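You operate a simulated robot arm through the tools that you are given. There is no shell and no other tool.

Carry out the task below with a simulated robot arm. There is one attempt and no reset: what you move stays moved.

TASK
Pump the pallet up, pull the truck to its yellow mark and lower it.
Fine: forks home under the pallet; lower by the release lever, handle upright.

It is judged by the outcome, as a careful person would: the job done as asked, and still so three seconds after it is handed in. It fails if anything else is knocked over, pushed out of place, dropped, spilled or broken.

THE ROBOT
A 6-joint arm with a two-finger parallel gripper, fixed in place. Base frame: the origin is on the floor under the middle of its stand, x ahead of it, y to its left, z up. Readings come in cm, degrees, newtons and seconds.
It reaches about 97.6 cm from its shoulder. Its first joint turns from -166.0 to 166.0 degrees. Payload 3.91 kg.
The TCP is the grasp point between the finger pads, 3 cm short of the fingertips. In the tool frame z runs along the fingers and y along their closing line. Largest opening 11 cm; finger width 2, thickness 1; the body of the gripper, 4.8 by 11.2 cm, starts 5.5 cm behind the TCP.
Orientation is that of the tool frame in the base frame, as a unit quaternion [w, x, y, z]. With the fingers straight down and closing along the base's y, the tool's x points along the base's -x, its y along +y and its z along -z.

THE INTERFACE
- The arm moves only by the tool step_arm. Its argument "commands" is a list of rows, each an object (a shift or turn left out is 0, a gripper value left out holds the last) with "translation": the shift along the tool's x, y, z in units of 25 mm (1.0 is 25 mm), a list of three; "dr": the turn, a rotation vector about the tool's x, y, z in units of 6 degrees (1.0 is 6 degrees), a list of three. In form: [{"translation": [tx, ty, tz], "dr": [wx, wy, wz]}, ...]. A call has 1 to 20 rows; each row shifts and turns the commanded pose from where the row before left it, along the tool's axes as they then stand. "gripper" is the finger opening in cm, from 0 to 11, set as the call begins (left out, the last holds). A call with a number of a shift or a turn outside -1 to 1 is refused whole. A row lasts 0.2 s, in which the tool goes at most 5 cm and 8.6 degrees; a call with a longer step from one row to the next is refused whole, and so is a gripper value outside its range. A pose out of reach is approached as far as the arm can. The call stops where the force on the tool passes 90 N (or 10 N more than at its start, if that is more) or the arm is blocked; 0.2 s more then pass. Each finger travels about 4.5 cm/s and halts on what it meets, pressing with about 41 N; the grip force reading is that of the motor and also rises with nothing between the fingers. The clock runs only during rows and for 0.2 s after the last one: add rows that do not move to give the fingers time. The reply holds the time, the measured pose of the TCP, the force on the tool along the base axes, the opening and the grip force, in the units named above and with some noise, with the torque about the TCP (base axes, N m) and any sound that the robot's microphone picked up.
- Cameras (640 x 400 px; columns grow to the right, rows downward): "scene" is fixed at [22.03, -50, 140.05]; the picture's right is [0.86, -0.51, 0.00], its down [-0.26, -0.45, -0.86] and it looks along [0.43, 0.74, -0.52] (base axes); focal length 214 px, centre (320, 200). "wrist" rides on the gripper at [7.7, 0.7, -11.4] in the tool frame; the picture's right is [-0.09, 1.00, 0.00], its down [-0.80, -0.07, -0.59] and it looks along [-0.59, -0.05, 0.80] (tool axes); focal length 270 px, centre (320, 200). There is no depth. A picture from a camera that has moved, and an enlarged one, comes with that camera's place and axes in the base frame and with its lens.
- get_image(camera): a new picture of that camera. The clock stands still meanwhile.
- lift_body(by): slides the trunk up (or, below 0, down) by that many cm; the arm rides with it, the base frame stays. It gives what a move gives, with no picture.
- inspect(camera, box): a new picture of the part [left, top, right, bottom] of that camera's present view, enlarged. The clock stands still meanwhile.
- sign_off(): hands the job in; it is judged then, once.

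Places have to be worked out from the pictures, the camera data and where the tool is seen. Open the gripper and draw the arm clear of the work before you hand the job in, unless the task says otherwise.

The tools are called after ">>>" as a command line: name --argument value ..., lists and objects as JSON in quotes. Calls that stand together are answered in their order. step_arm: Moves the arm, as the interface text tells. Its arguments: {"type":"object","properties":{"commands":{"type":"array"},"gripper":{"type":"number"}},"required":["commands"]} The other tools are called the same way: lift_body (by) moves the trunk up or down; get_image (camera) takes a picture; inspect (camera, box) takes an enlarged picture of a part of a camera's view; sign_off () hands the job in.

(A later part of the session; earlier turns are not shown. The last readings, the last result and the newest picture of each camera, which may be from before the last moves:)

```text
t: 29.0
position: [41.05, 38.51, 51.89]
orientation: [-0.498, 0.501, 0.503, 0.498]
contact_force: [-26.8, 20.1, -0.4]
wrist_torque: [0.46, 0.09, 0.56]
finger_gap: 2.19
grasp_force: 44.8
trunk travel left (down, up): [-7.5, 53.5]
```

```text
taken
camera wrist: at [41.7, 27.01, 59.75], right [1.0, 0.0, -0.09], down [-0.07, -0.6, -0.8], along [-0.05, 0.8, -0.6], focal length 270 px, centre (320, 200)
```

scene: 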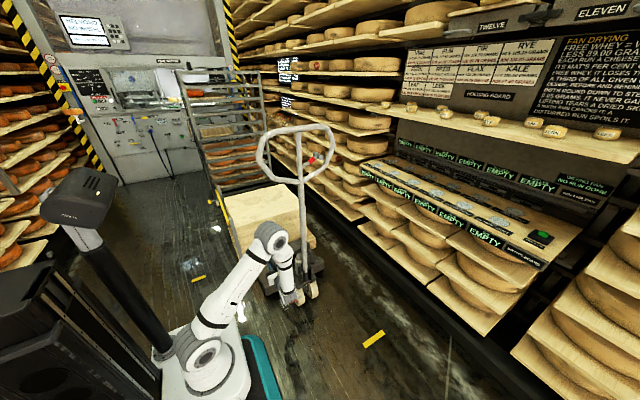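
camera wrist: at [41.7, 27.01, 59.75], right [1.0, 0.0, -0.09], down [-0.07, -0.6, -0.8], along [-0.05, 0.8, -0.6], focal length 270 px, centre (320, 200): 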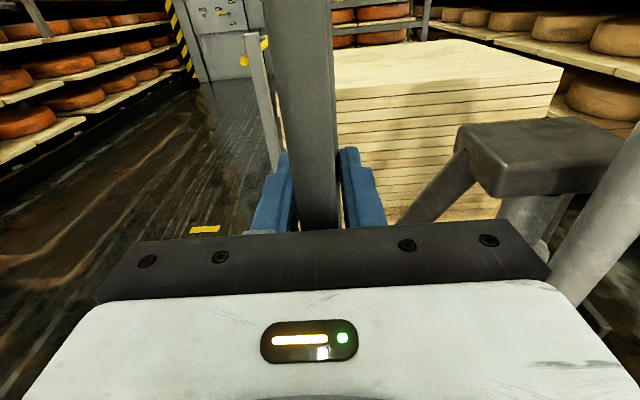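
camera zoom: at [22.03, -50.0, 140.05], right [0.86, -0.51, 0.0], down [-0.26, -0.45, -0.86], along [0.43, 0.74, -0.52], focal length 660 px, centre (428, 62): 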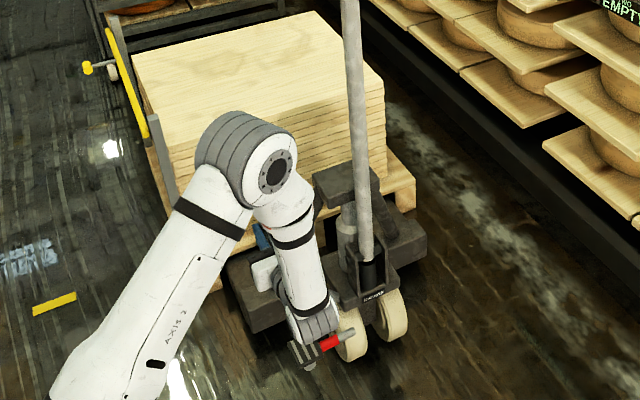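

Side load flipped to -27 N, so the truck actually tracks straight; I shift back 2 mm. 13.6 cm of about 25 is done; I push 7.5 cm more slowly and watch the force.

>>> step_arm --commands '[{"translation": [0, -0.08, 0.2]}, {"translation": [0, 0, 0.4]}, {"translation": [0, 0, 0.4]}, {"translation": [0, 0, 0.4]}, {"translation": [0, 0, 0.4]}, {"translation": [0, 0, 0.4]}, {"translation": [0, 0, 0.4]}, {"translation": [0, 0, 0.4]}]' --gripper 0

>>> inspect --camera "wrist" --box '[370, 100, 640, 260]'

>>> inspect --camera "scene" --box '[220, 180, 350, 310]'

```text
t: 30.8
position: [41.01, 45.96, 51.9]
orientation: [-0.498, 0.501, 0.502, 0.5]
contact_force: [-19.8, 15.7, -2.7]
wrist_torque: [-0.64, 0.2, 0.43]
finger_gap: 2.16
grasp_force: 45.0
trunk travel left (down, up): [-7.5, 53.5]
```

```text
2.37 times, centred on (505, 180) of wrist
camera zoom: at [41.64, 34.51, 59.74], right [1.0, 0.0, -0.09], down [-0.07, -0.6, -0.8], along [-0.05, 0.8, -0.6], focal length 641 px, centre (-118, 247)
```

zoom: 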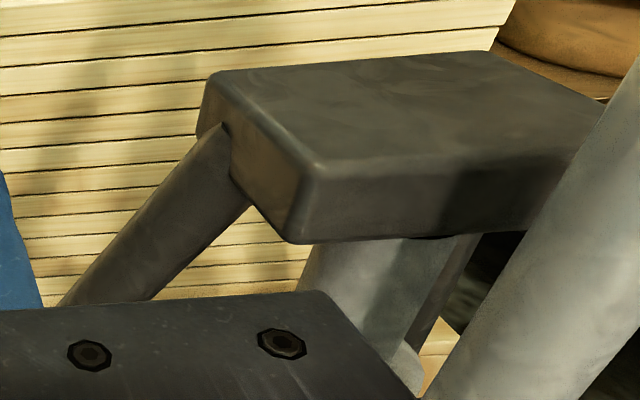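

```text
3.08 times, centred on (285, 245) of scene
camera zoom: at [22.03, -50.0, 140.05], right [0.86, -0.51, 0.0], down [-0.26, -0.45, -0.86], along [0.43, 0.74, -0.52], focal length 660 px, centre (428, 62)
```

zoom: 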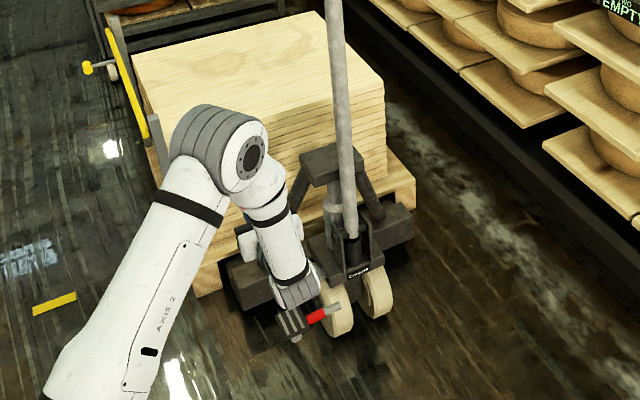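

21 cm done with modest force; the carriage should be around y≈72 with the pallet edge at ≈77. I creep 2.5 cm further in small steps.

>>> step_arm --commands '[{"translation": [0, -0.06, 0.2]}, {"translation": [0, 0, 0.2]}, {"translation": [0, 0, 0.2]}, {"translation": [0, 0, 0.2]}, {"translation": [0, 0, 0.2]}, {}, {}]' --gripper 0

>>> inspect --camera "scene" --box '[250, 220, 340, 300]'

```text
t: 32.4
position: [40.99, 48.36, 51.94]
orientation: [-0.498, 0.502, 0.5, 0.501]
contact_force: [-6.2, 9.0, 0.1]
wrist_torque: [-0.52, 0.18, 0.1]
finger_gap: 2.18
grasp_force: 44.8
trunk travel left (down, up): [-7.5, 53.5]
```

```text
5.00 times, centred on (295, 260) of scene
camera zoom: at [22.03, -50.0, 140.05], right [0.86, -0.51, 0.0], down [-0.26, -0.45, -0.86], along [0.43, 0.74, -0.52], focal length 1072 px, centre (445, -100)
```

zoom: 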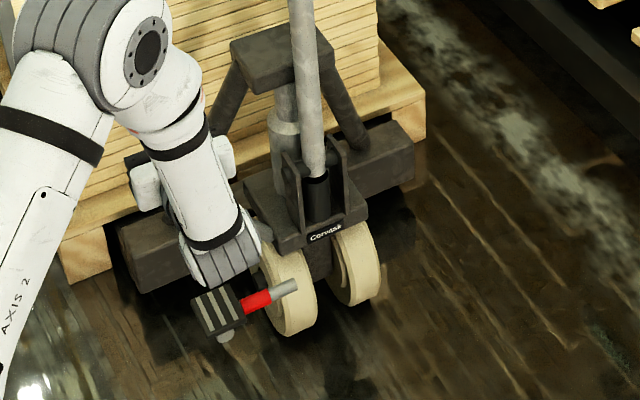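

Still free (force ~9 N). By the picture the carriage's rear is about 4 cm from the pallet's front, so I keep creeping forward.

>>> step_arm --commands '[{"translation": [0, -0.03, 0.2]}, {"translation": [0, 0, 0.2]}, {"translation": [0, 0, 0.2]}, {"translation": [0, 0, 0.2]}, {}, {}]' --gripper 0

>>> inspect --camera "scene" --box '[280, 220, 345, 270]'

```text
t: 33.8
position: [41.03, 50.34, 51.95]
orientation: [-0.497, 0.503, 0.5, 0.501]
contact_force: [8.6, 9.3, -1.8]
wrist_torque: [0.13, -0.13, -0.14]
finger_gap: 2.2
grasp_force: 45.2
trunk travel left (down, up): [-7.5, 53.5]
```

```text
8.00 times, centred on (312, 245) of scene
camera zoom: at [22.03, -50.0, 140.05], right [0.86, -0.51, 0.0], down [-0.26, -0.45, -0.86], along [0.43, 0.74, -0.52], focal length 1716 px, centre (380, -160)
```

zoom: 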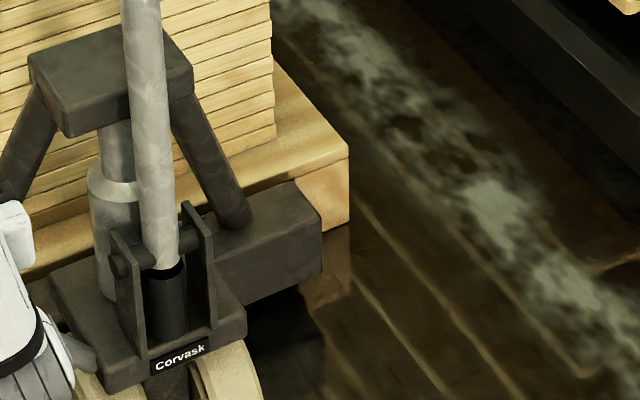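

Only about 2 cm of gap remains by my estimate. I creep on in 2.5 mm steps watching for contact.

>>> step_arm --commands '[{"translation": [0, -0.02, 0.1]}, {"translation": [0, 0, 0.1]}, {"translation": [0, 0, 0.1]}, {"translation": [0, 0, 0.1]}, {}, {}]' --gripper 0

>>> inspect --camera "scene" --box '[280, 220, 345, 270]'

```text
t: 35.2
position: [40.95, 51.35, 51.97]
orientation: [-0.498, 0.502, 0.499, 0.501]
contact_force: [15.9, 9.2, 6.2]
wrist_torque: [-0.72, 0.09, -0.27]
finger_gap: 2.18
grasp_force: 44.8
trunk travel left (down, up): [-7.5, 53.5]
```

```text
8.00 times, centred on (312, 245) of scene
camera zoom: at [22.03, -50.0, 140.05], right [0.86, -0.51, 0.0], down [-0.26, -0.45, -0.86], along [0.43, 0.74, -0.52], focal length 1716 px, centre (380, -160)
```

zoom: 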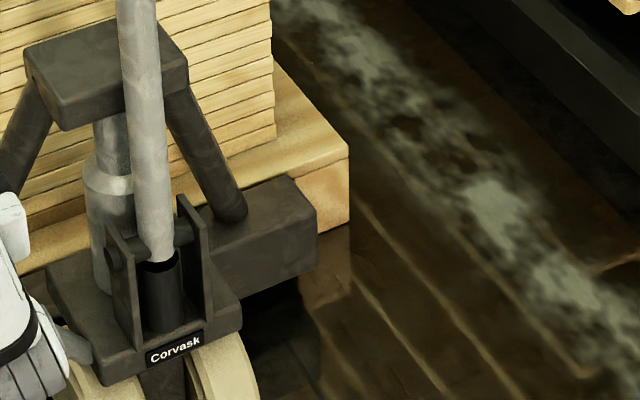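

Still no contact reaction. I advance another 1 cm.

>>> step_arm --commands '[{"translation": [0, 0.04, 0.1]}, {"translation": [0, 0, 0.1]}, {"translation": [0, 0, 0.1]}, {"translation": [0, 0, 0.1]}, {}, {}]' --gripper 0

>>> inspect --camera "scene" --box '[280, 220, 345, 270]'

```text
t: 36.6
position: [40.9, 52.24, 52.12]
orientation: [-0.498, 0.502, 0.5, 0.5]
contact_force: [5.9, 4.8, 6.0]
wrist_torque: [0.9, 0.1, -0.11]
finger_gap: 2.17
grasp_force: 45.4
trunk travel left (down, up): [-7.5, 53.5]
```

```text
8.00 times, centred on (312, 245) of scene
camera zoom: at [22.03, -50.0, 140.05], right [0.86, -0.51, 0.0], down [-0.26, -0.45, -0.86], along [0.43, 0.74, -0.52], focal length 1716 px, centre (380, -160)
```

zoom: 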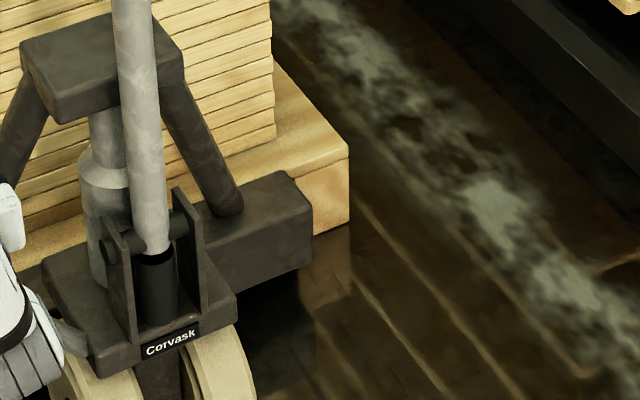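

Fy is falling, perhaps nearing contact. Another 1 cm in small steps.

>>> step_arm --commands '[{"translation": [0, 0.02, 0.1]}, {"translation": [0, 0, 0.1]}, {"translation": [0, 0, 0.1]}, {"translation": [0, 0, 0.1]}, {}, {}]' --gripper 0

>>> inspect --camera "scene" --box '[280, 220, 345, 270]'

>>> get_image --camera "scene"

```text
t: 38.0
position: [40.93, 53.19, 51.85]
orientation: [-0.497, 0.504, 0.499, 0.5]
contact_force: [-5.9, -28.6, 3.1]
wrist_torque: [0.09, -0.02, 0.13]
finger_gap: 2.16
grasp_force: 44.6
trunk travel left (down, up): [-7.5, 53.5]
```

```text
8.00 times, centred on (312, 245) of scene
camera zoom: at [22.03, -50.0, 140.05], right [0.86, -0.51, 0.0], down [-0.26, -0.45, -0.86], along [0.43, 0.74, -0.52], focal length 1716 px, centre (380, -160)
```

zoom: 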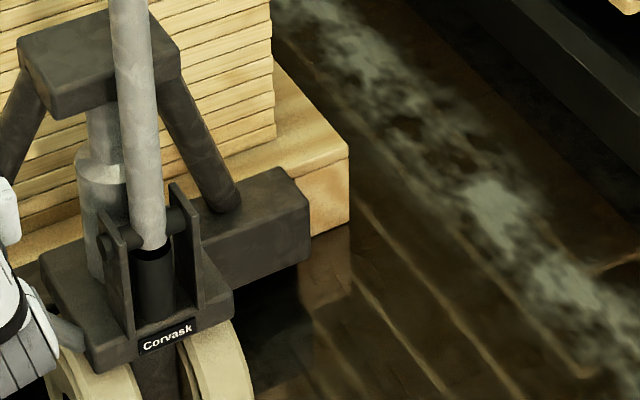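

```text
taken
```

scene: 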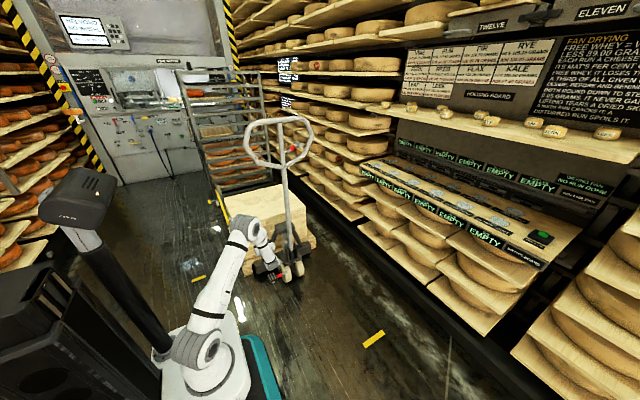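

Fy jumped to -29 N: the heel of the forks now bears on the pallet, whose corner has not moved in the picture, so the forks are home (truck pushed 28 cm, tiller now near y≈57). I ease off the pressure and open the fingers.

>>> step_arm --commands '[{"translation": [0, 0, -0.08]}, {}]' --gripper 0

>>> step_arm --commands '[{}, {}, {}, {}, {}, {}, {}]' --gripper 11

>>> inspect --camera "scene" --box '[280, 220, 345, 270]'

```text
t: 38.6
position: [40.94, 53.28, 51.82]
orientation: [-0.498, 0.502, 0.5, 0.5]
contact_force: [0.5, 8.2, 0.3]
wrist_torque: [-0.88, 0.21, -0.04]
finger_gap: 2.19
grasp_force: 45.1
trunk travel left (down, up): [-7.5, 53.5]
```

```text
t: 40.2
position: [41.09, 53.09, 51.9]
orientation: [-0.498, 0.502, 0.5, 0.5]
contact_force: [0.8, 0.4, -0.7]
wrist_torque: [0.03, -0.05, -0.02]
finger_gap: 10.99
grasp_force: 0.0
trunk travel left (down, up): [-7.5, 53.5]
```

```text
8.00 times, centred on (312, 245) of scene
camera zoom: at [22.03, -50.0, 140.05], right [0.86, -0.51, 0.0], down [-0.26, -0.45, -0.86], along [0.43, 0.74, -0.52], focal length 1716 px, centre (380, -160)
```

zoom: 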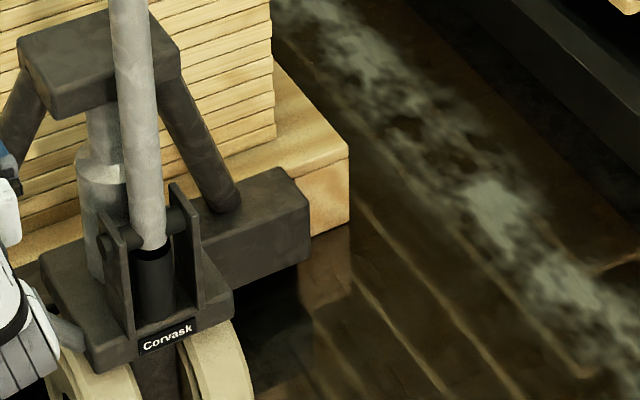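

Fingers are open and the truck stayed home against the pallet. I back the gripper out toward -y, clear of the D-grip.

>>> step_arm --commands '[{"translation": [0, 0, -1]}, {"translation": [0, 0, -1]}, {"translation": [0, 0, -1]}, {"translation": [0, 0, -1]}, {"translation": [0, 0, -1]}, {"translation": [0, 0, -1]}, {"translation": [0, 0, -1]}, {"translation": [0, 0, -1]}]' --gripper 11

>>> get_image --camera "wrist"

>>> get_image --camera "scene"

```text
t: 42.0
position: [40.92, 33.03, 51.93]
orientation: [-0.498, 0.502, 0.499, 0.501]
contact_force: [-0.6, 0.5, -0.3]
wrist_torque: [0.01, -0.04, 0.02]
finger_gap: 10.99
grasp_force: 0.0
trunk travel left (down, up): [-7.5, 53.5]
```

```text
taken
camera wrist: at [41.56, 21.53, 59.7], right [1.0, -0.01, -0.09], down [-0.07, -0.6, -0.8], along [-0.05, 0.8, -0.6], focal length 270 px, centre (320, 200)
```

wrist: 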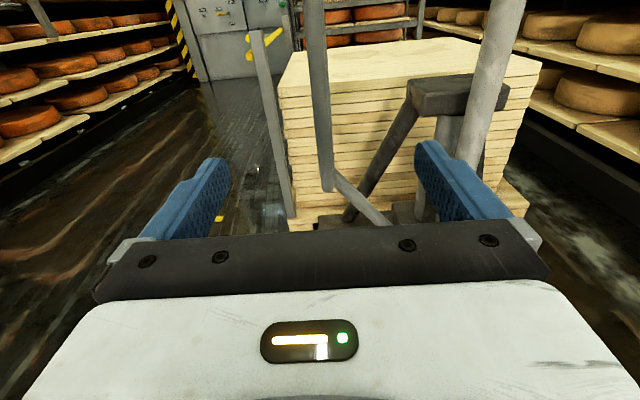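

```text
taken
```

scene: 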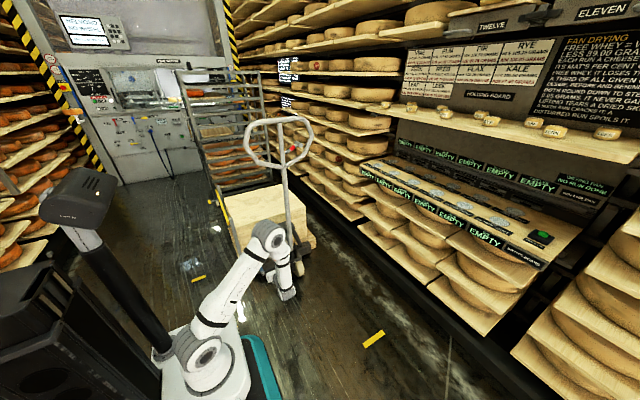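

The gripper is clear of the D-grip, and the loop top checks out at about (61, 56.6, 119). I raise the trunk 40 cm to work at the tiller's height.

>>> lift_body --by 40

>>> get_image --camera "wrist"

>>> inspect --camera "wrist" --box '[330, 0, 560, 120]'

```text
t: 45.8
position: [40.9, 33.08, 92.01]
orientation: [-0.497, 0.503, 0.5, 0.5]
contact_force: [-0.6, -0.3, -1.5]
wrist_torque: [-0.02, 0.0, -0.02]
finger_gap: 10.99
grasp_force: 0.0
trunk travel left (down, up): [-47.5, 13.5]
```

```text
taken
camera wrist: at [41.59, 21.55, 99.69], right [1.0, -0.01, -0.09], down [-0.07, -0.6, -0.8], along [-0.05, 0.8, -0.6], focal length 270 px, centre (320, 200)
```

wrist: 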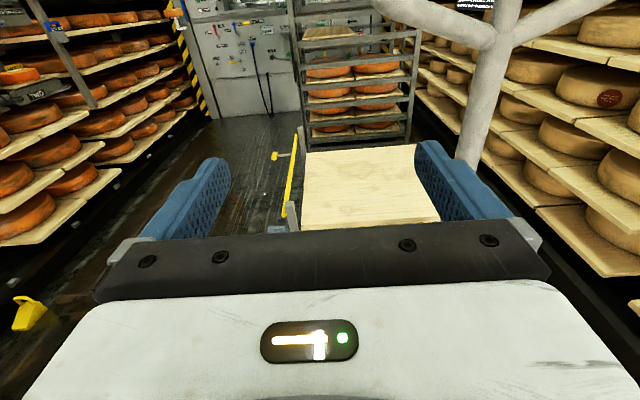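

```text
2.78 times, centred on (445, 60) of wrist
camera zoom: at [41.59, 21.55, 99.69], right [1.0, -0.01, -0.09], down [-0.07, -0.6, -0.8], along [-0.05, 0.8, -0.6], focal length 752 px, centre (-28, 590)
```

zoom: 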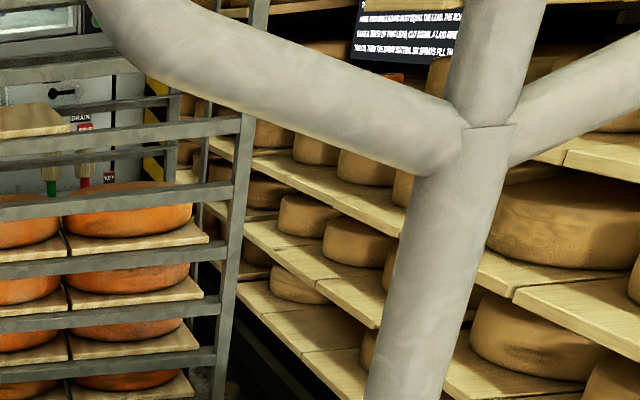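

Clear view of the loop's lower fork. I pitch the tool 45° downward and then roll it -90° about its axis so the fingers will close in the y–z plane on the loop's top bar.

>>> step_arm --commands '[{"dr": [0, -1, 0]}, {"dr": [0, -1, 0]}, {"dr": [0, -1, 0]}, {"dr": [0, -1, 0]}, {"dr": [0, -1, 0]}, {"dr": [0, -1, 0]}, {"dr": [0, -1, 0]}, {"dr": [0, -0.5, 0]}]' --gripper 11

>>> step_arm --commands '[{"dr": [0, 0, -1]}, {"dr": [0, 0, -1]}, {"dr": [0, 0, -1]}, {"dr": [0, 0, -1]}, {"dr": [0, 0, -1]}, {"dr": [0, 0, -1]}, {"dr": [0, 0, -1]}, {"dr": [0, 0, -1]}, {"dr": [0, 0, -1]}, {"dr": [0, 0, -1]}, {"dr": [0, 0, -1]}, {"dr": [0, 0, -1]}, {"dr": [0, 0, -1]}, {"dr": [0, 0, -1]}, {"dr": [0, 0, -1]}]'

>>> get_image --camera "wrist"

>>> get_image --camera "scene"

```text
t: 47.6
position: [40.93, 33.11, 91.85]
orientation: [-0.269, 0.656, 0.652, 0.27]
contact_force: [-0.5, -0.2, -0.7]
wrist_torque: [-0.01, -0.01, -0.03]
finger_gap: 11.02
grasp_force: 0.1
trunk travel left (down, up): [-47.5, 13.5]
```

```text
t: 50.8
position: [40.96, 33.06, 91.9]
orientation: [0.001, 0.001, 0.925, 0.381]
contact_force: [-1.5, -0.9, 0.0]
wrist_torque: [0.01, -0.02, 0.0]
finger_gap: 11.0
grasp_force: 0.0
trunk travel left (down, up): [-47.5, 13.5]
```

```text
taken
camera wrist: at [33.22, 25.41, 100.57], right [0.09, 0.71, 0.7], down [0.8, -0.47, 0.37], along [0.59, 0.53, -0.61], focal length 270 px, centre (320, 200)
```

wrist: 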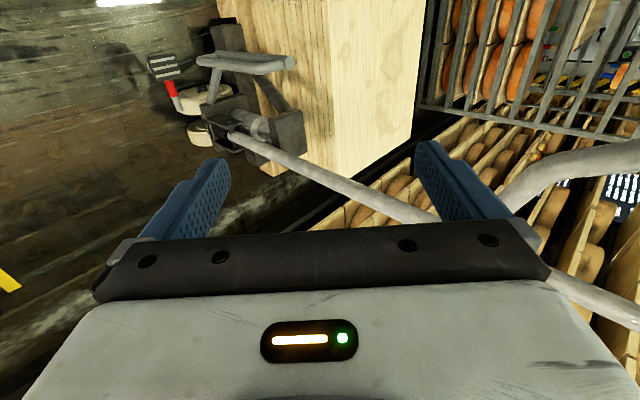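

```text
taken
```

scene: 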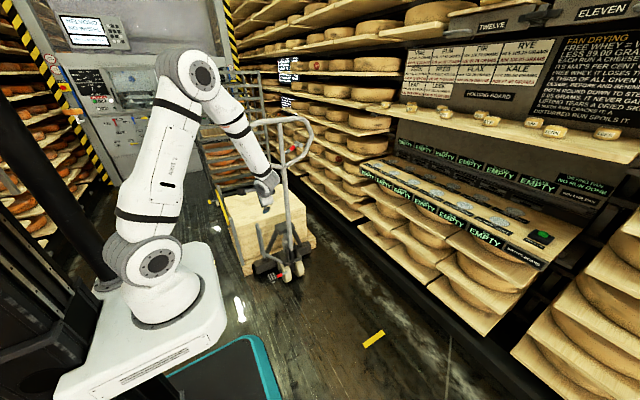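

The orientation is as intended (tool 45° down toward +y, closing in the y–z plane). I rise to z≈127 while shifting to x≈55, staying at y≈33 in front of the loop.

>>> step_arm --commands '[{"translation": [-0.4, 0.707, -0.707]}, {"translation": [-0.4, 0.707, -0.707]}, {"translation": [-0.4, 0.707, -0.707]}, {"translation": [-0.4, 0.707, -0.707]}, {"translation": [-0.4, 0.707, -0.707]}, {"translation": [-0.4, 0.707, -0.707]}, {"translation": [-0.4, 0.707, -0.707]}, {"translation": [-0.4, 0.707, -0.707]}, {"translation": [-0.4, 0.707, -0.707]}, {"translation": [-0.4, 0.707, -0.707]}, {"translation": [-0.4, 0.707, -0.707]}, {"translation": [-0.4, 0.707, -0.707]}, {"translation": [-0.4, 0.707, -0.707]}, {"translation": [-0.4, 0.707, -0.707]}]' --gripper 11

>>> get_image --camera "wrist"

>>> get_image --camera "scene"

```text
t: 53.8
position: [54.98, 33.27, 127.06]
orientation: [0.0, 0.003, 0.924, 0.382]
contact_force: [0.3, 0.5, -0.6]
wrist_torque: [0.01, -0.02, 0.01]
finger_gap: 11.0
grasp_force: 0.2
trunk travel left (down, up): [-47.5, 13.5]
```

```text
taken
camera wrist: at [47.25, 25.51, 135.63], right [0.09, 0.71, 0.7], down [0.8, -0.47, 0.37], along [0.59, 0.53, -0.61], focal length 270 px, centre (320, 200)
```

wrist: 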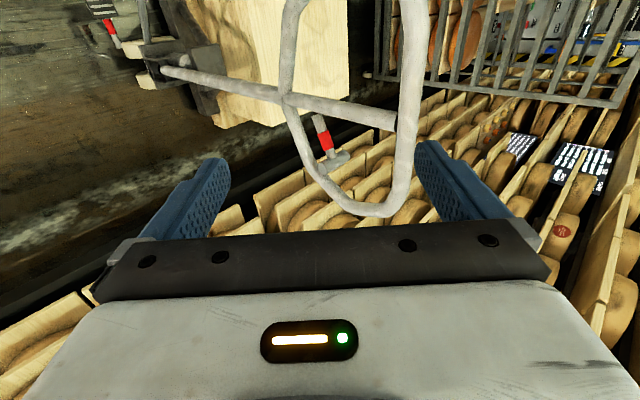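

```text
taken
```

scene: 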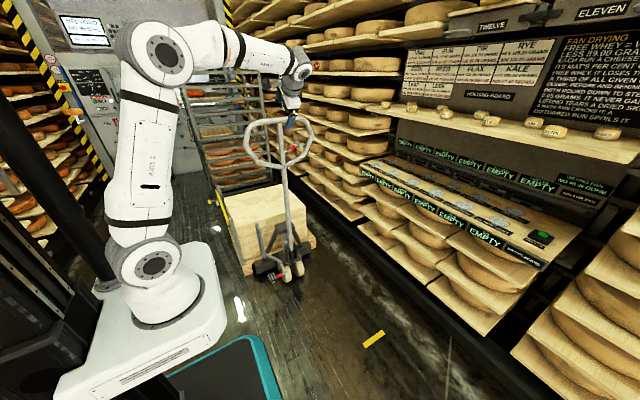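

The loop junction triangulates to about (60.8, 56.6, 117–119). I move 15 cm toward +y to a pre-grasp point above and in front of the bar.

>>> step_arm --commands '[{"translation": [0, 0.707, 0.707]}, {"translation": [0, 0.707, 0.707]}, {"translation": [0, 0.707, 0.707]}, {"translation": [0, 0.707, 0.707]}, {"translation": [0, 0.707, 0.707]}, {"translation": [0, 0.707, 0.707]}]' --gripper 11

>>> get_image --camera "wrist"

>>> inspect --camera "scene" --box '[200, 40, 360, 170]'

```text
t: 55.2
position: [54.99, 48.36, 126.85]
orientation: [0.0, 0.002, 0.925, 0.381]
contact_force: [-0.4, -0.2, 0.6]
wrist_torque: [-0.01, -0.01, -0.03]
finger_gap: 10.99
grasp_force: 0.0
trunk travel left (down, up): [-47.5, 13.5]
```

```text
taken
camera wrist: at [47.27, 40.72, 135.52], right [0.09, 0.71, 0.7], down [0.8, -0.47, 0.37], along [0.59, 0.53, -0.61], focal length 270 px, centre (320, 200)
```

wrist: 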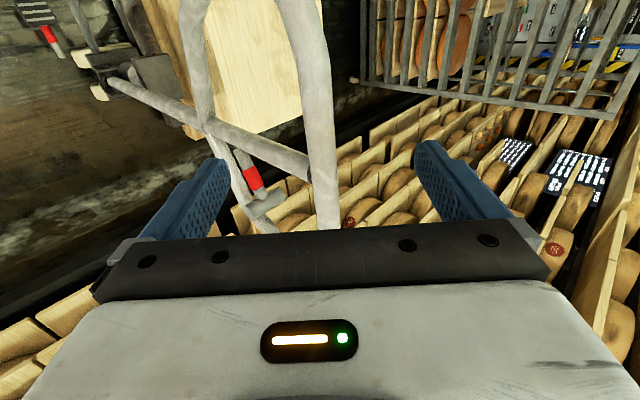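

```text
3.08 times, centred on (280, 105) of scene
camera zoom: at [22.03, -50.0, 140.05], right [0.86, -0.51, 0.0], down [-0.26, -0.45, -0.86], along [0.43, 0.74, -0.52], focal length 660 px, centre (443, 492)
```

zoom: 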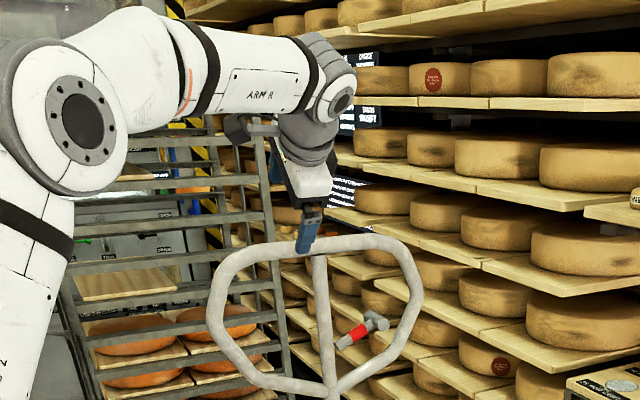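

The bar runs centred between the open fingers. I advance 11.5 cm along the tool axis to put the bar at the pads.

>>> step_arm --commands '[{"translation": [0, 0, 0.8]}, {"translation": [0, 0, 0.8]}, {"translation": [0, 0, 0.8]}, {"translation": [0, 0, 0.8]}, {"translation": [0, 0, 0.7]}, {"translation": [0, 0, 0.7]}]' --gripper 11

>>> get_image --camera "wrist"

>>> inspect --camera "scene" --box '[200, 40, 360, 170]'

```text
t: 56.6
position: [55.05, 56.39, 118.78]
orientation: [0.001, 0.001, 0.925, 0.38]
contact_force: [-0.3, -0.3, -0.4]
wrist_torque: [0.0, -0.01, 0.03]
finger_gap: 10.99
grasp_force: 0.0
trunk travel left (down, up): [-47.5, 13.5]
```

```text
taken
camera wrist: at [47.38, 48.72, 127.36], right [0.09, 0.71, 0.7], down [0.8, -0.47, 0.37], along [0.59, 0.53, -0.61], focal length 270 px, centre (320, 200)
```

wrist: 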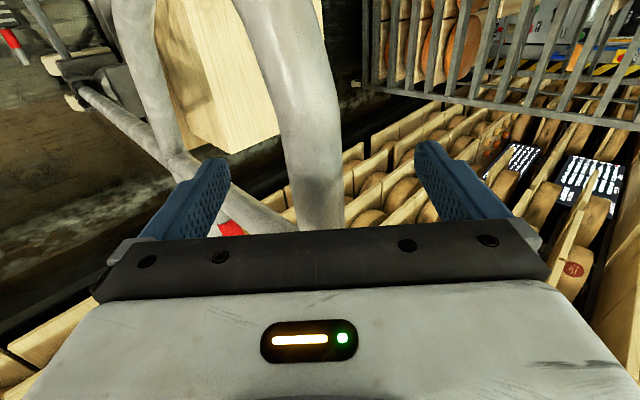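

```text
3.08 times, centred on (280, 105) of scene
camera zoom: at [22.03, -50.0, 140.05], right [0.86, -0.51, 0.0], down [-0.26, -0.45, -0.86], along [0.43, 0.74, -0.52], focal length 660 px, centre (443, 492)
```

zoom: 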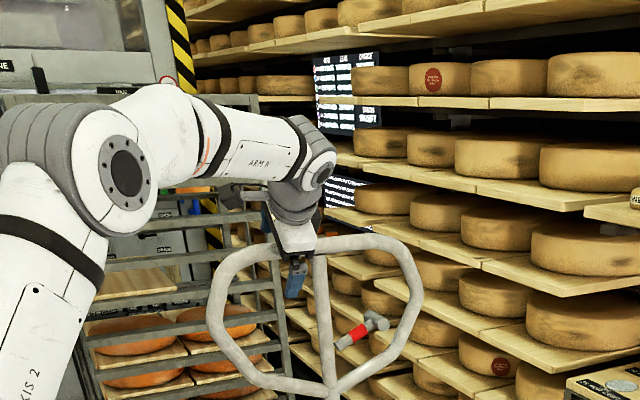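

The front finger shows below and in front of the bar, the other behind it. I close the fingers on the bar.

>>> step_arm --commands '[{}, {}, {}, {}, {}, {}, {}, {}]' --gripper 0

>>> get_image --camera "wrist"

>>> inspect --camera "scene" --box '[200, 40, 360, 170]'

```text
t: 58.4
position: [55.09, 56.27, 118.71]
orientation: [0.002, 0.003, 0.925, 0.38]
contact_force: [-2.8, -5.9, -7.0]
wrist_torque: [-0.05, -0.3, 0.13]
finger_gap: 2.55
grasp_force: 44.9
trunk travel left (down, up): [-47.5, 13.5]
```

```text
taken
camera wrist: at [47.38, 48.63, 127.36], right [0.09, 0.71, 0.7], down [0.8, -0.47, 0.37], along [0.59, 0.53, -0.61], focal length 270 px, centre (320, 200)
```

wrist: 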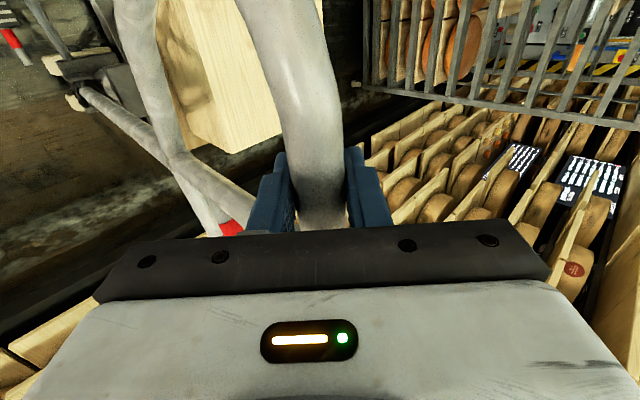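

```text
3.08 times, centred on (280, 105) of scene
camera zoom: at [22.03, -50.0, 140.05], right [0.86, -0.51, 0.0], down [-0.26, -0.45, -0.86], along [0.43, 0.74, -0.52], focal length 660 px, centre (443, 492)
```

zoom: 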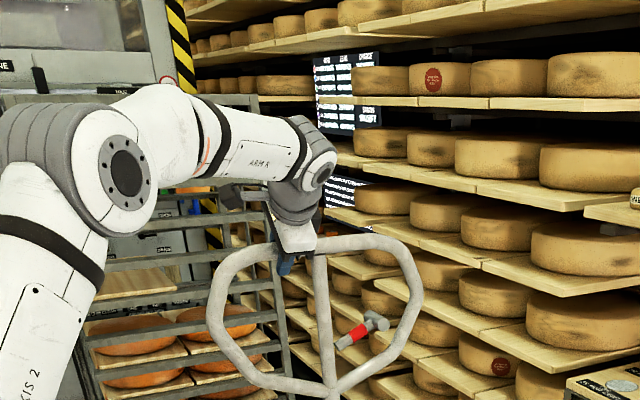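

The bar is held (2.55 cm). I try the first bit of a pump stroke: 10 cm along the arc about the tiller's foot (pivot about z≈30, radius ≈89 cm), turning the tool with it.

>>> step_arm --commands '[{"translation": [0, -0.717, -0.697], "dr": [-0.268, 0, 0]}, {"translation": [0, -0.717, -0.697], "dr": [-0.268, 0, 0]}, {"translation": [0, -0.717, -0.697], "dr": [-0.268, 0, 0]}, {"translation": [0, -0.717, -0.697], "dr": [-0.268, 0, 0]}, {}]' --gripper 0

>>> get_image --camera "scene"

>>> inspect --camera "scene" --box '[240, 210, 345, 290]'

```text
t: 59.6
position: [55.13, 46.25, 118.25]
orientation: [0.002, 0.002, 0.902, 0.432]
contact_force: [1.9, -2.1, -6.1]
wrist_torque: [-0.03, -0.61, -0.46]
finger_gap: 2.58
grasp_force: 45.3
trunk travel left (down, up): [-47.5, 13.5]
```

```text
taken
```

scene: 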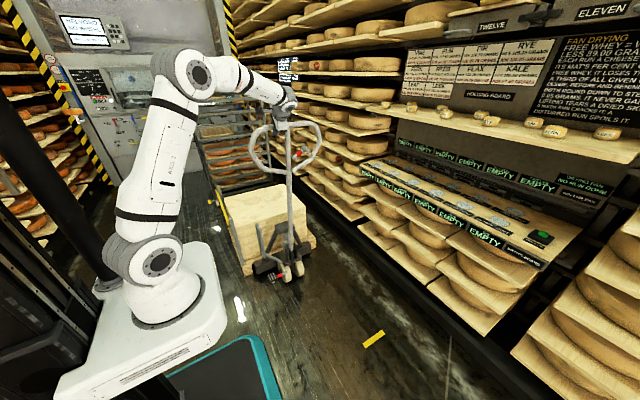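

```text
5.00 times, centred on (292, 250) of scene
camera zoom: at [22.03, -50.0, 140.05], right [0.86, -0.51, 0.0], down [-0.26, -0.45, -0.86], along [0.43, 0.74, -0.52], focal length 1072 px, centre (458, -50)
```

zoom: 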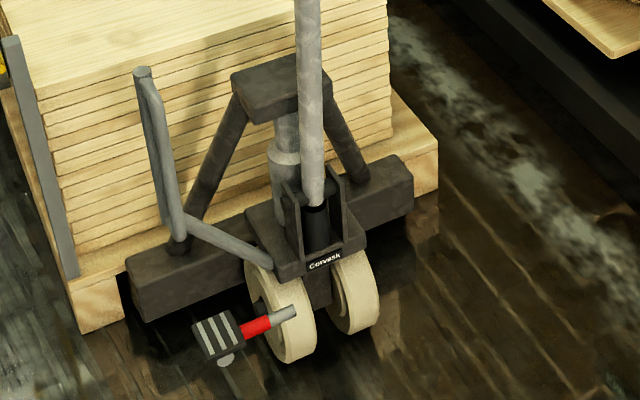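

The tiller tilts freely (only a few newtons) and the truck's corner stays at the same pixel. I continue the stroke another 25 cm along the arc.

>>> step_arm --commands '[{"translation": [0, -0.717, -0.697], "dr": [-0.272, 0, 0]}, {"translation": [0, -0.717, -0.697], "dr": [-0.272, 0, 0]}, {"translation": [0, -0.717, -0.697], "dr": [-0.272, 0, 0]}, {"translation": [0, -0.717, -0.697], "dr": [-0.272, 0, 0]}, {"translation": [0, -0.717, -0.697], "dr": [-0.272, 0, 0]}, {"translation": [0, -0.717, -0.697], "dr": [-0.272, 0, 0]}, {"translation": [0, -0.717, -0.697], "dr": [-0.272, 0, 0]}, {"translation": [0, -0.717, -0.697], "dr": [-0.272, 0, 0]}, {"translation": [0, -0.717, -0.697], "dr": [-0.272, 0, 0]}, {"translation": [0, -0.717, -0.697], "dr": [-0.272, 0, 0]}, {}]' --gripper 0

>>> get_image --camera "scene"

>>> inspect --camera "scene" --box '[240, 210, 345, 290]'

```text
t: 62.0
position: [54.97, 22.28, 111.87]
orientation: [0.001, 0.004, 0.832, 0.554]
contact_force: [6.5, 4.0, -16.8]
wrist_torque: [0.05, -0.48, -0.47]
finger_gap: 2.58
grasp_force: 45.3
trunk travel left (down, up): [-47.5, 13.5]
```

```text
taken
```

scene: 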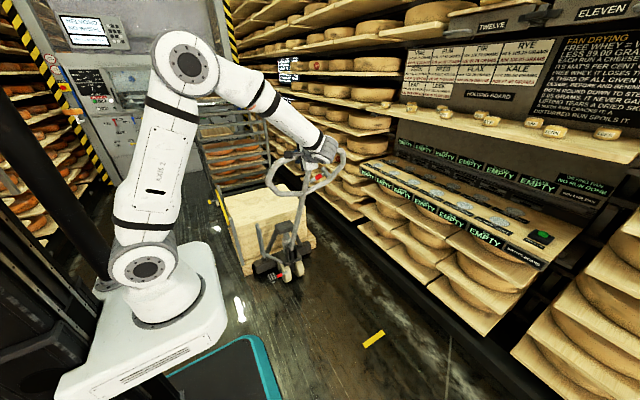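

```text
5.00 times, centred on (292, 250) of scene
camera zoom: at [22.03, -50.0, 140.05], right [0.86, -0.51, 0.0], down [-0.26, -0.45, -0.86], along [0.43, 0.74, -0.52], focal length 1072 px, centre (458, -50)
```

zoom: 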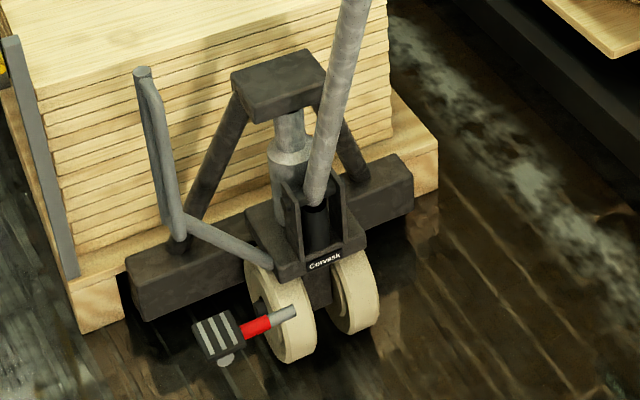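

Angle is now about 23°, still nearly no pump resistance, only a small inward pull meaning my arc is slightly wide. I continue the stroke with a small inward correction.

>>> step_arm --commands '[{"translation": [0, -0.725, -0.68], "dr": [-0.275, 0, 0]}, {"translation": [0, -0.725, -0.68], "dr": [-0.275, 0, 0]}, {"translation": [0, -0.725, -0.68], "dr": [-0.275, 0, 0]}, {"translation": [0, -0.725, -0.68], "dr": [-0.275, 0, 0]}, {"translation": [0, -0.725, -0.68], "dr": [-0.275, 0, 0]}, {"translation": [0, -0.725, -0.68], "dr": [-0.275, 0, 0]}, {"translation": [0, -0.725, -0.68], "dr": [-0.275, 0, 0]}, {"translation": [0, -0.725, -0.68], "dr": [-0.275, 0, 0]}, {}]' --gripper 0

>>> get_image --camera "scene"

>>> inspect --camera "scene" --box '[240, 210, 345, 290]'

```text
t: 64.0
position: [55.01, 4.94, 102.02]
orientation: [0.001, 0.003, 0.762, 0.647]
contact_force: [18.6, -2.3, 1.2]
wrist_torque: [-0.07, -0.14, 0.14]
finger_gap: 2.57
grasp_force: 44.7
trunk travel left (down, up): [-47.5, 13.5]
```

```text
taken
```

scene: 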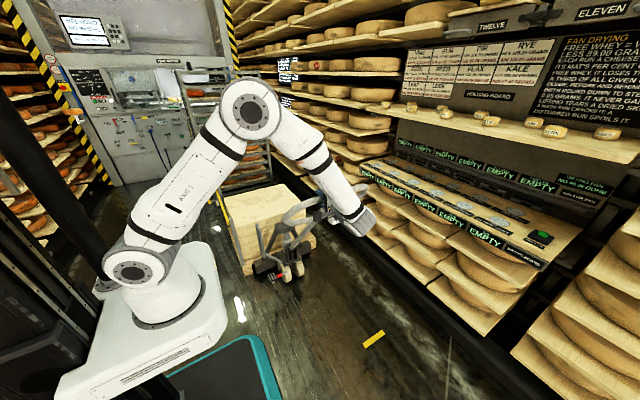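

```text
5.00 times, centred on (292, 250) of scene
camera zoom: at [22.03, -50.0, 140.05], right [0.86, -0.51, 0.0], down [-0.26, -0.45, -0.86], along [0.43, 0.74, -0.52], focal length 1072 px, centre (458, -50)
```

zoom: 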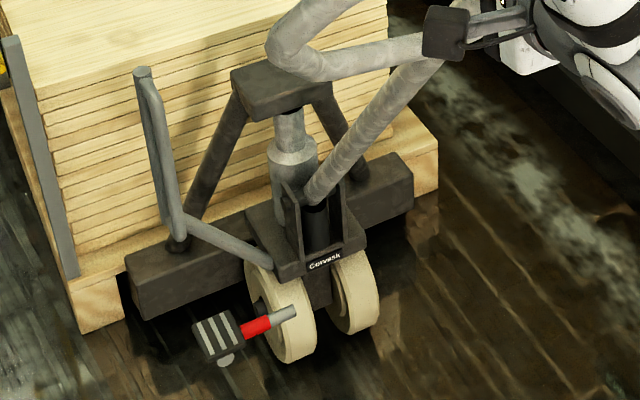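

At about 36° the truck is in place but no lift is visible yet. I continue the downstroke toward 50°.

>>> step_arm --commands '[{"translation": [0, -0.72, -0.69], "dr": [-0.275, 0, 0]}, {"translation": [0, -0.72, -0.69], "dr": [-0.275, 0, 0]}, {"translation": [0, -0.72, -0.69], "dr": [-0.275, 0, 0]}, {"translation": [0, -0.72, -0.69], "dr": [-0.275, 0, 0]}, {"translation": [0, -0.72, -0.69], "dr": [-0.275, 0, 0]}, {"translation": [0, -0.72, -0.69], "dr": [-0.275, 0, 0]}, {"translation": [0, -0.72, -0.69], "dr": [-0.275, 0, 0]}, {"translation": [0, -0.72, -0.69], "dr": [-0.275, 0, 0]}, {}]' --gripper 0

>>> get_image --camera "scene"

>>> inspect --camera "scene" --box '[240, 210, 345, 290]'

```text
t: 66.0
position: [54.96, -9.52, 88.39]
orientation: [0.001, 0.003, 0.683, 0.73]
contact_force: [21.4, 6.0, -7.4]
wrist_torque: [0.02, -0.23, -0.19]
finger_gap: 2.56
grasp_force: 45.1
trunk travel left (down, up): [-47.5, 13.5]
```

```text
taken
```

scene: 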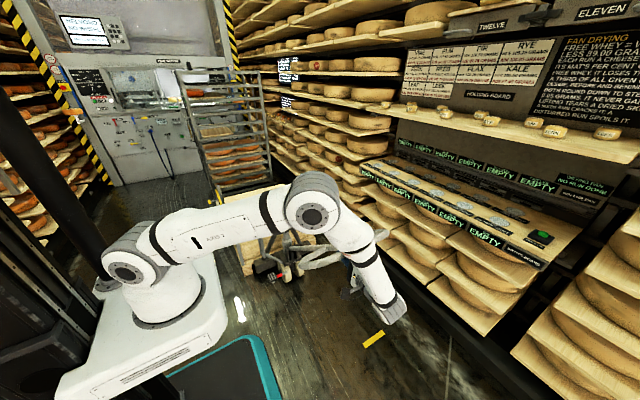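

```text
5.00 times, centred on (292, 250) of scene
camera zoom: at [22.03, -50.0, 140.05], right [0.86, -0.51, 0.0], down [-0.26, -0.45, -0.86], along [0.43, 0.74, -0.52], focal length 1072 px, centre (458, -50)
```

zoom: 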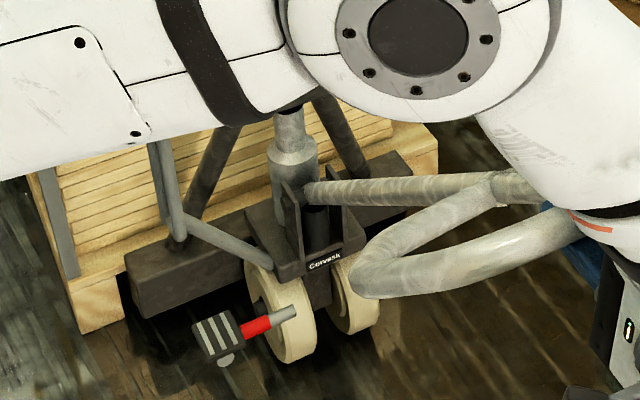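

The tiller is at 50° with no resistance and no visible lift. I zoom on the lever from the wrist camera before going on, to see its position.

>>> get_image --camera "wrist"

>>> inspect --camera "wrist" --box '[100, 100, 400, 240]'

```text
taken
camera wrist: at [47.2, -21.07, 88.35], right [0.09, -0.07, 0.99], down [0.8, -0.59, -0.11], along [0.6, 0.8, 0.0], focal length 270 px, centre (320, 200)
```

wrist: 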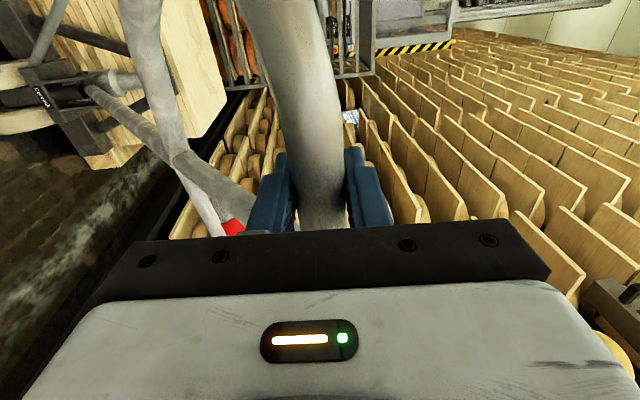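

```text
2.13 times, centred on (250, 170) of wrist
camera zoom: at [47.2, -21.07, 88.35], right [0.09, -0.07, 0.99], down [0.8, -0.59, -0.11], along [0.6, 0.8, 0.0], focal length 577 px, centre (469, 264)
```

zoom: 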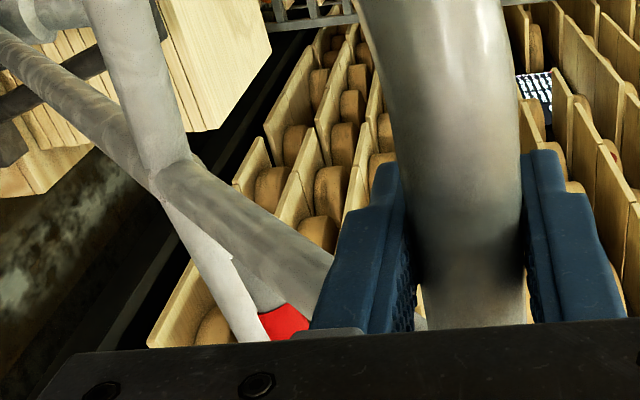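

The lever looks unchanged. I continue the stroke about 10° further down to see whether the pump bites near the bottom.

>>> step_arm --commands '[{"translation": [0, -0.72, -0.69], "dr": [-0.275, 0, 0]}, {"translation": [0, -0.72, -0.69], "dr": [-0.275, 0, 0]}, {"translation": [0, -0.72, -0.69], "dr": [-0.275, 0, 0]}, {"translation": [0, -0.72, -0.69], "dr": [-0.275, 0, 0]}, {"translation": [0, -0.72, -0.69], "dr": [-0.275, 0, 0]}, {"translation": [0, -0.72, -0.69], "dr": [-0.275, 0, 0]}, {}]' --gripper 0

>>> get_image --camera "scene"

>>> inspect --camera "scene" --box '[240, 210, 345, 290]'

```text
t: 66.5
position: [54.57, -11.51, 88.25]
orientation: [0.006, -0.006, 0.665, 0.747]
contact_force: [-13.6, -20.1, 36.5]
wrist_torque: [0.34, 0.73, 1.13]
finger_gap: 2.6
grasp_force: 44.7
trunk travel left (down, up): [-47.5, 13.5]
stopped in row 2: the force on the tool passed its limit at 123 N (the readings are from after the stop); the commanded pose is now the measured one
```

```text
taken
```

scene: 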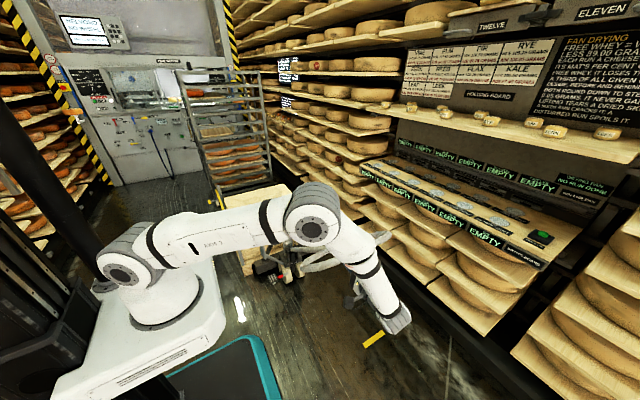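

```text
5.00 times, centred on (292, 250) of scene
camera zoom: at [22.03, -50.0, 140.05], right [0.86, -0.51, 0.0], down [-0.26, -0.45, -0.86], along [0.43, 0.74, -0.52], focal length 1072 px, centre (458, -50)
```

zoom: 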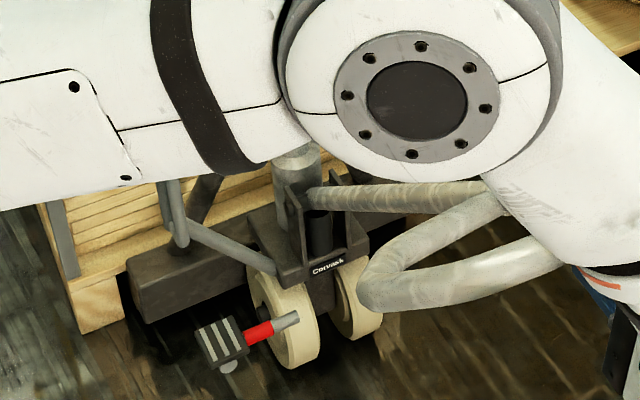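

The tiller met its bottom stop at ~51° (force limit tripped), and the truck may have come out about 1 cm. I bring the handle back up along the arc and watch whether the stroke registers as a lift.

>>> step_arm --commands '[{"translation": [0, 0.697, 0.717], "dr": [0.278, 0, 0]}, {"translation": [0, 0.697, 0.717], "dr": [0.278, 0, 0]}, {"translation": [0, 0.697, 0.717], "dr": [0.278, 0, 0]}, {"translation": [0, 0.697, 0.717], "dr": [0.278, 0, 0]}, {"translation": [0, 0.697, 0.717], "dr": [0.278, 0, 0]}, {"translation": [0, 0.697, 0.717], "dr": [0.278, 0, 0]}, {"translation": [0, 0.697, 0.717], "dr": [0.278, 0, 0]}, {"translation": [0, 0.697, 0.717], "dr": [0.278, 0, 0]}, {"translation": [0, 0.697, 0.717], "dr": [0.278, 0, 0]}, {"translation": [0, 0.697, 0.717], "dr": [0.278, 0, 0]}, {}]' --gripper 0

>>> inspect --camera "scene" --box '[240, 210, 345, 290]'

```text
t: 68.8
position: [54.63, 7.04, 104.49]
orientation: [0.004, -0.003, 0.769, 0.64]
contact_force: [-11.1, 8.1, -12.3]
wrist_torque: [-0.14, 0.73, -0.3]
finger_gap: 2.58
grasp_force: 45.5
trunk travel left (down, up): [-47.5, 13.5]
```

```text
5.00 times, centred on (292, 250) of scene
camera zoom: at [22.03, -50.0, 140.05], right [0.86, -0.51, 0.0], down [-0.26, -0.45, -0.86], along [0.43, 0.74, -0.52], focal length 1072 px, centre (458, -50)
```

zoom: 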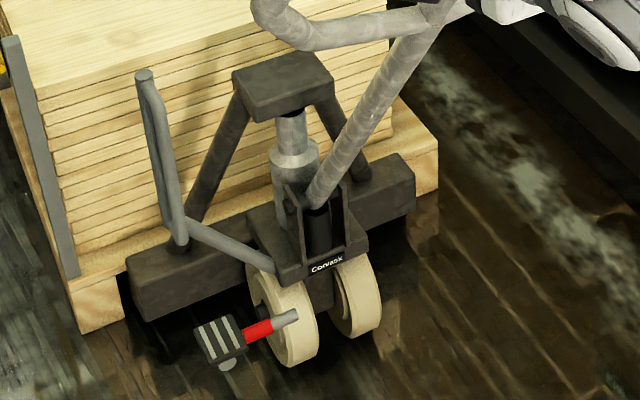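

Truck sits roughly 1 cm further out than before; no lift yet. I continue the upstroke to upright.

>>> step_arm --commands '[{"translation": [0, 0.697, 0.717], "dr": [0.278, 0, 0]}, {"translation": [0, 0.697, 0.717], "dr": [0.278, 0, 0]}, {"translation": [0, 0.697, 0.717], "dr": [0.278, 0, 0]}, {"translation": [0, 0.697, 0.717], "dr": [0.278, 0, 0]}, {"translation": [0, 0.697, 0.717], "dr": [0.278, 0, 0]}, {"translation": [0, 0.697, 0.717], "dr": [0.278, 0, 0]}, {"translation": [0, 0.697, 0.717], "dr": [0.278, 0, 0]}, {"translation": [0, 0.697, 0.717], "dr": [0.278, 0, 0]}, {"translation": [0, 0.697, 0.717], "dr": [0.278, 0, 0]}, {"translation": [0, 0.697, 0.717], "dr": [0.278, 0, 0]}, {"translation": [0, 0.697, 0.717], "dr": [0.278, 0, 0]}, {"translation": [0, 0.697, 0.717], "dr": [0.278, 0, 0]}, {"translation": [0, 0.697, 0.717], "dr": [0.278, 0, 0]}, {"translation": [0, 0.697, 0.717], "dr": [0.278, 0, 0]}, {"translation": [0, 0.697, 0.717], "dr": [0.278, 0, 0]}, {"translation": [0, 0.697, 0.717], "dr": [0.278, 0, 0]}, {"translation": [0, 0.697, 0.717], "dr": [0.278, 0, 0]}, {"translation": [0, 0.697, 0.717], "dr": [0.278, 0, 0]}, {}]' --gripper 0

>>> inspect --camera "scene" --box '[240, 210, 345, 290]'

>>> get_image --camera "scene"

```text
t: 72.8
position: [54.66, 49.1, 119.05]
orientation: [0.003, 0.0, 0.909, 0.417]
contact_force: [-5.4, 2.9, -27.8]
wrist_torque: [-0.04, 1.01, 0.29]
finger_gap: 2.58
grasp_force: 45.1
trunk travel left (down, up): [-47.5, 13.5]
```

```text
5.00 times, centred on (292, 250) of scene
camera zoom: at [22.03, -50.0, 140.05], right [0.86, -0.51, 0.0], down [-0.26, -0.45, -0.86], along [0.43, 0.74, -0.52], focal length 1072 px, centre (458, -50)
```

zoom: 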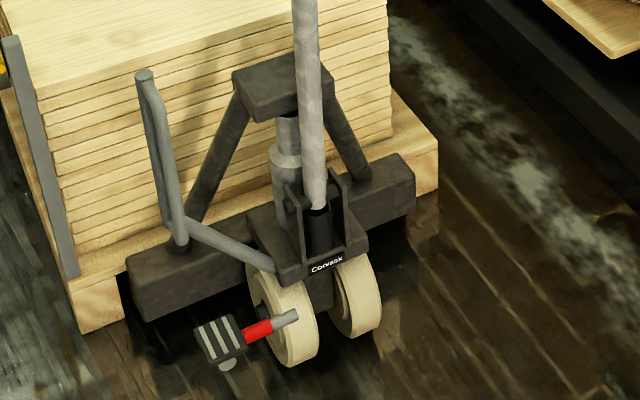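

```text
taken
```

scene: 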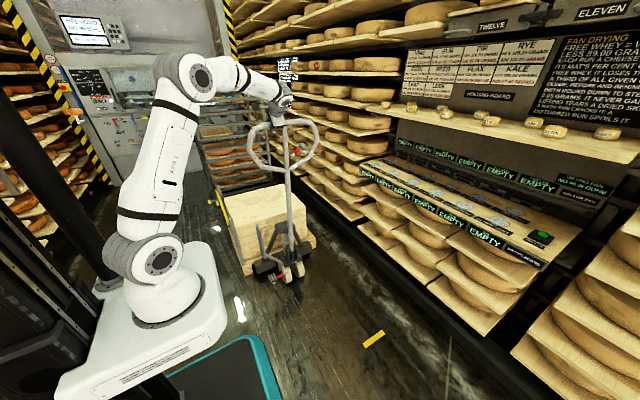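

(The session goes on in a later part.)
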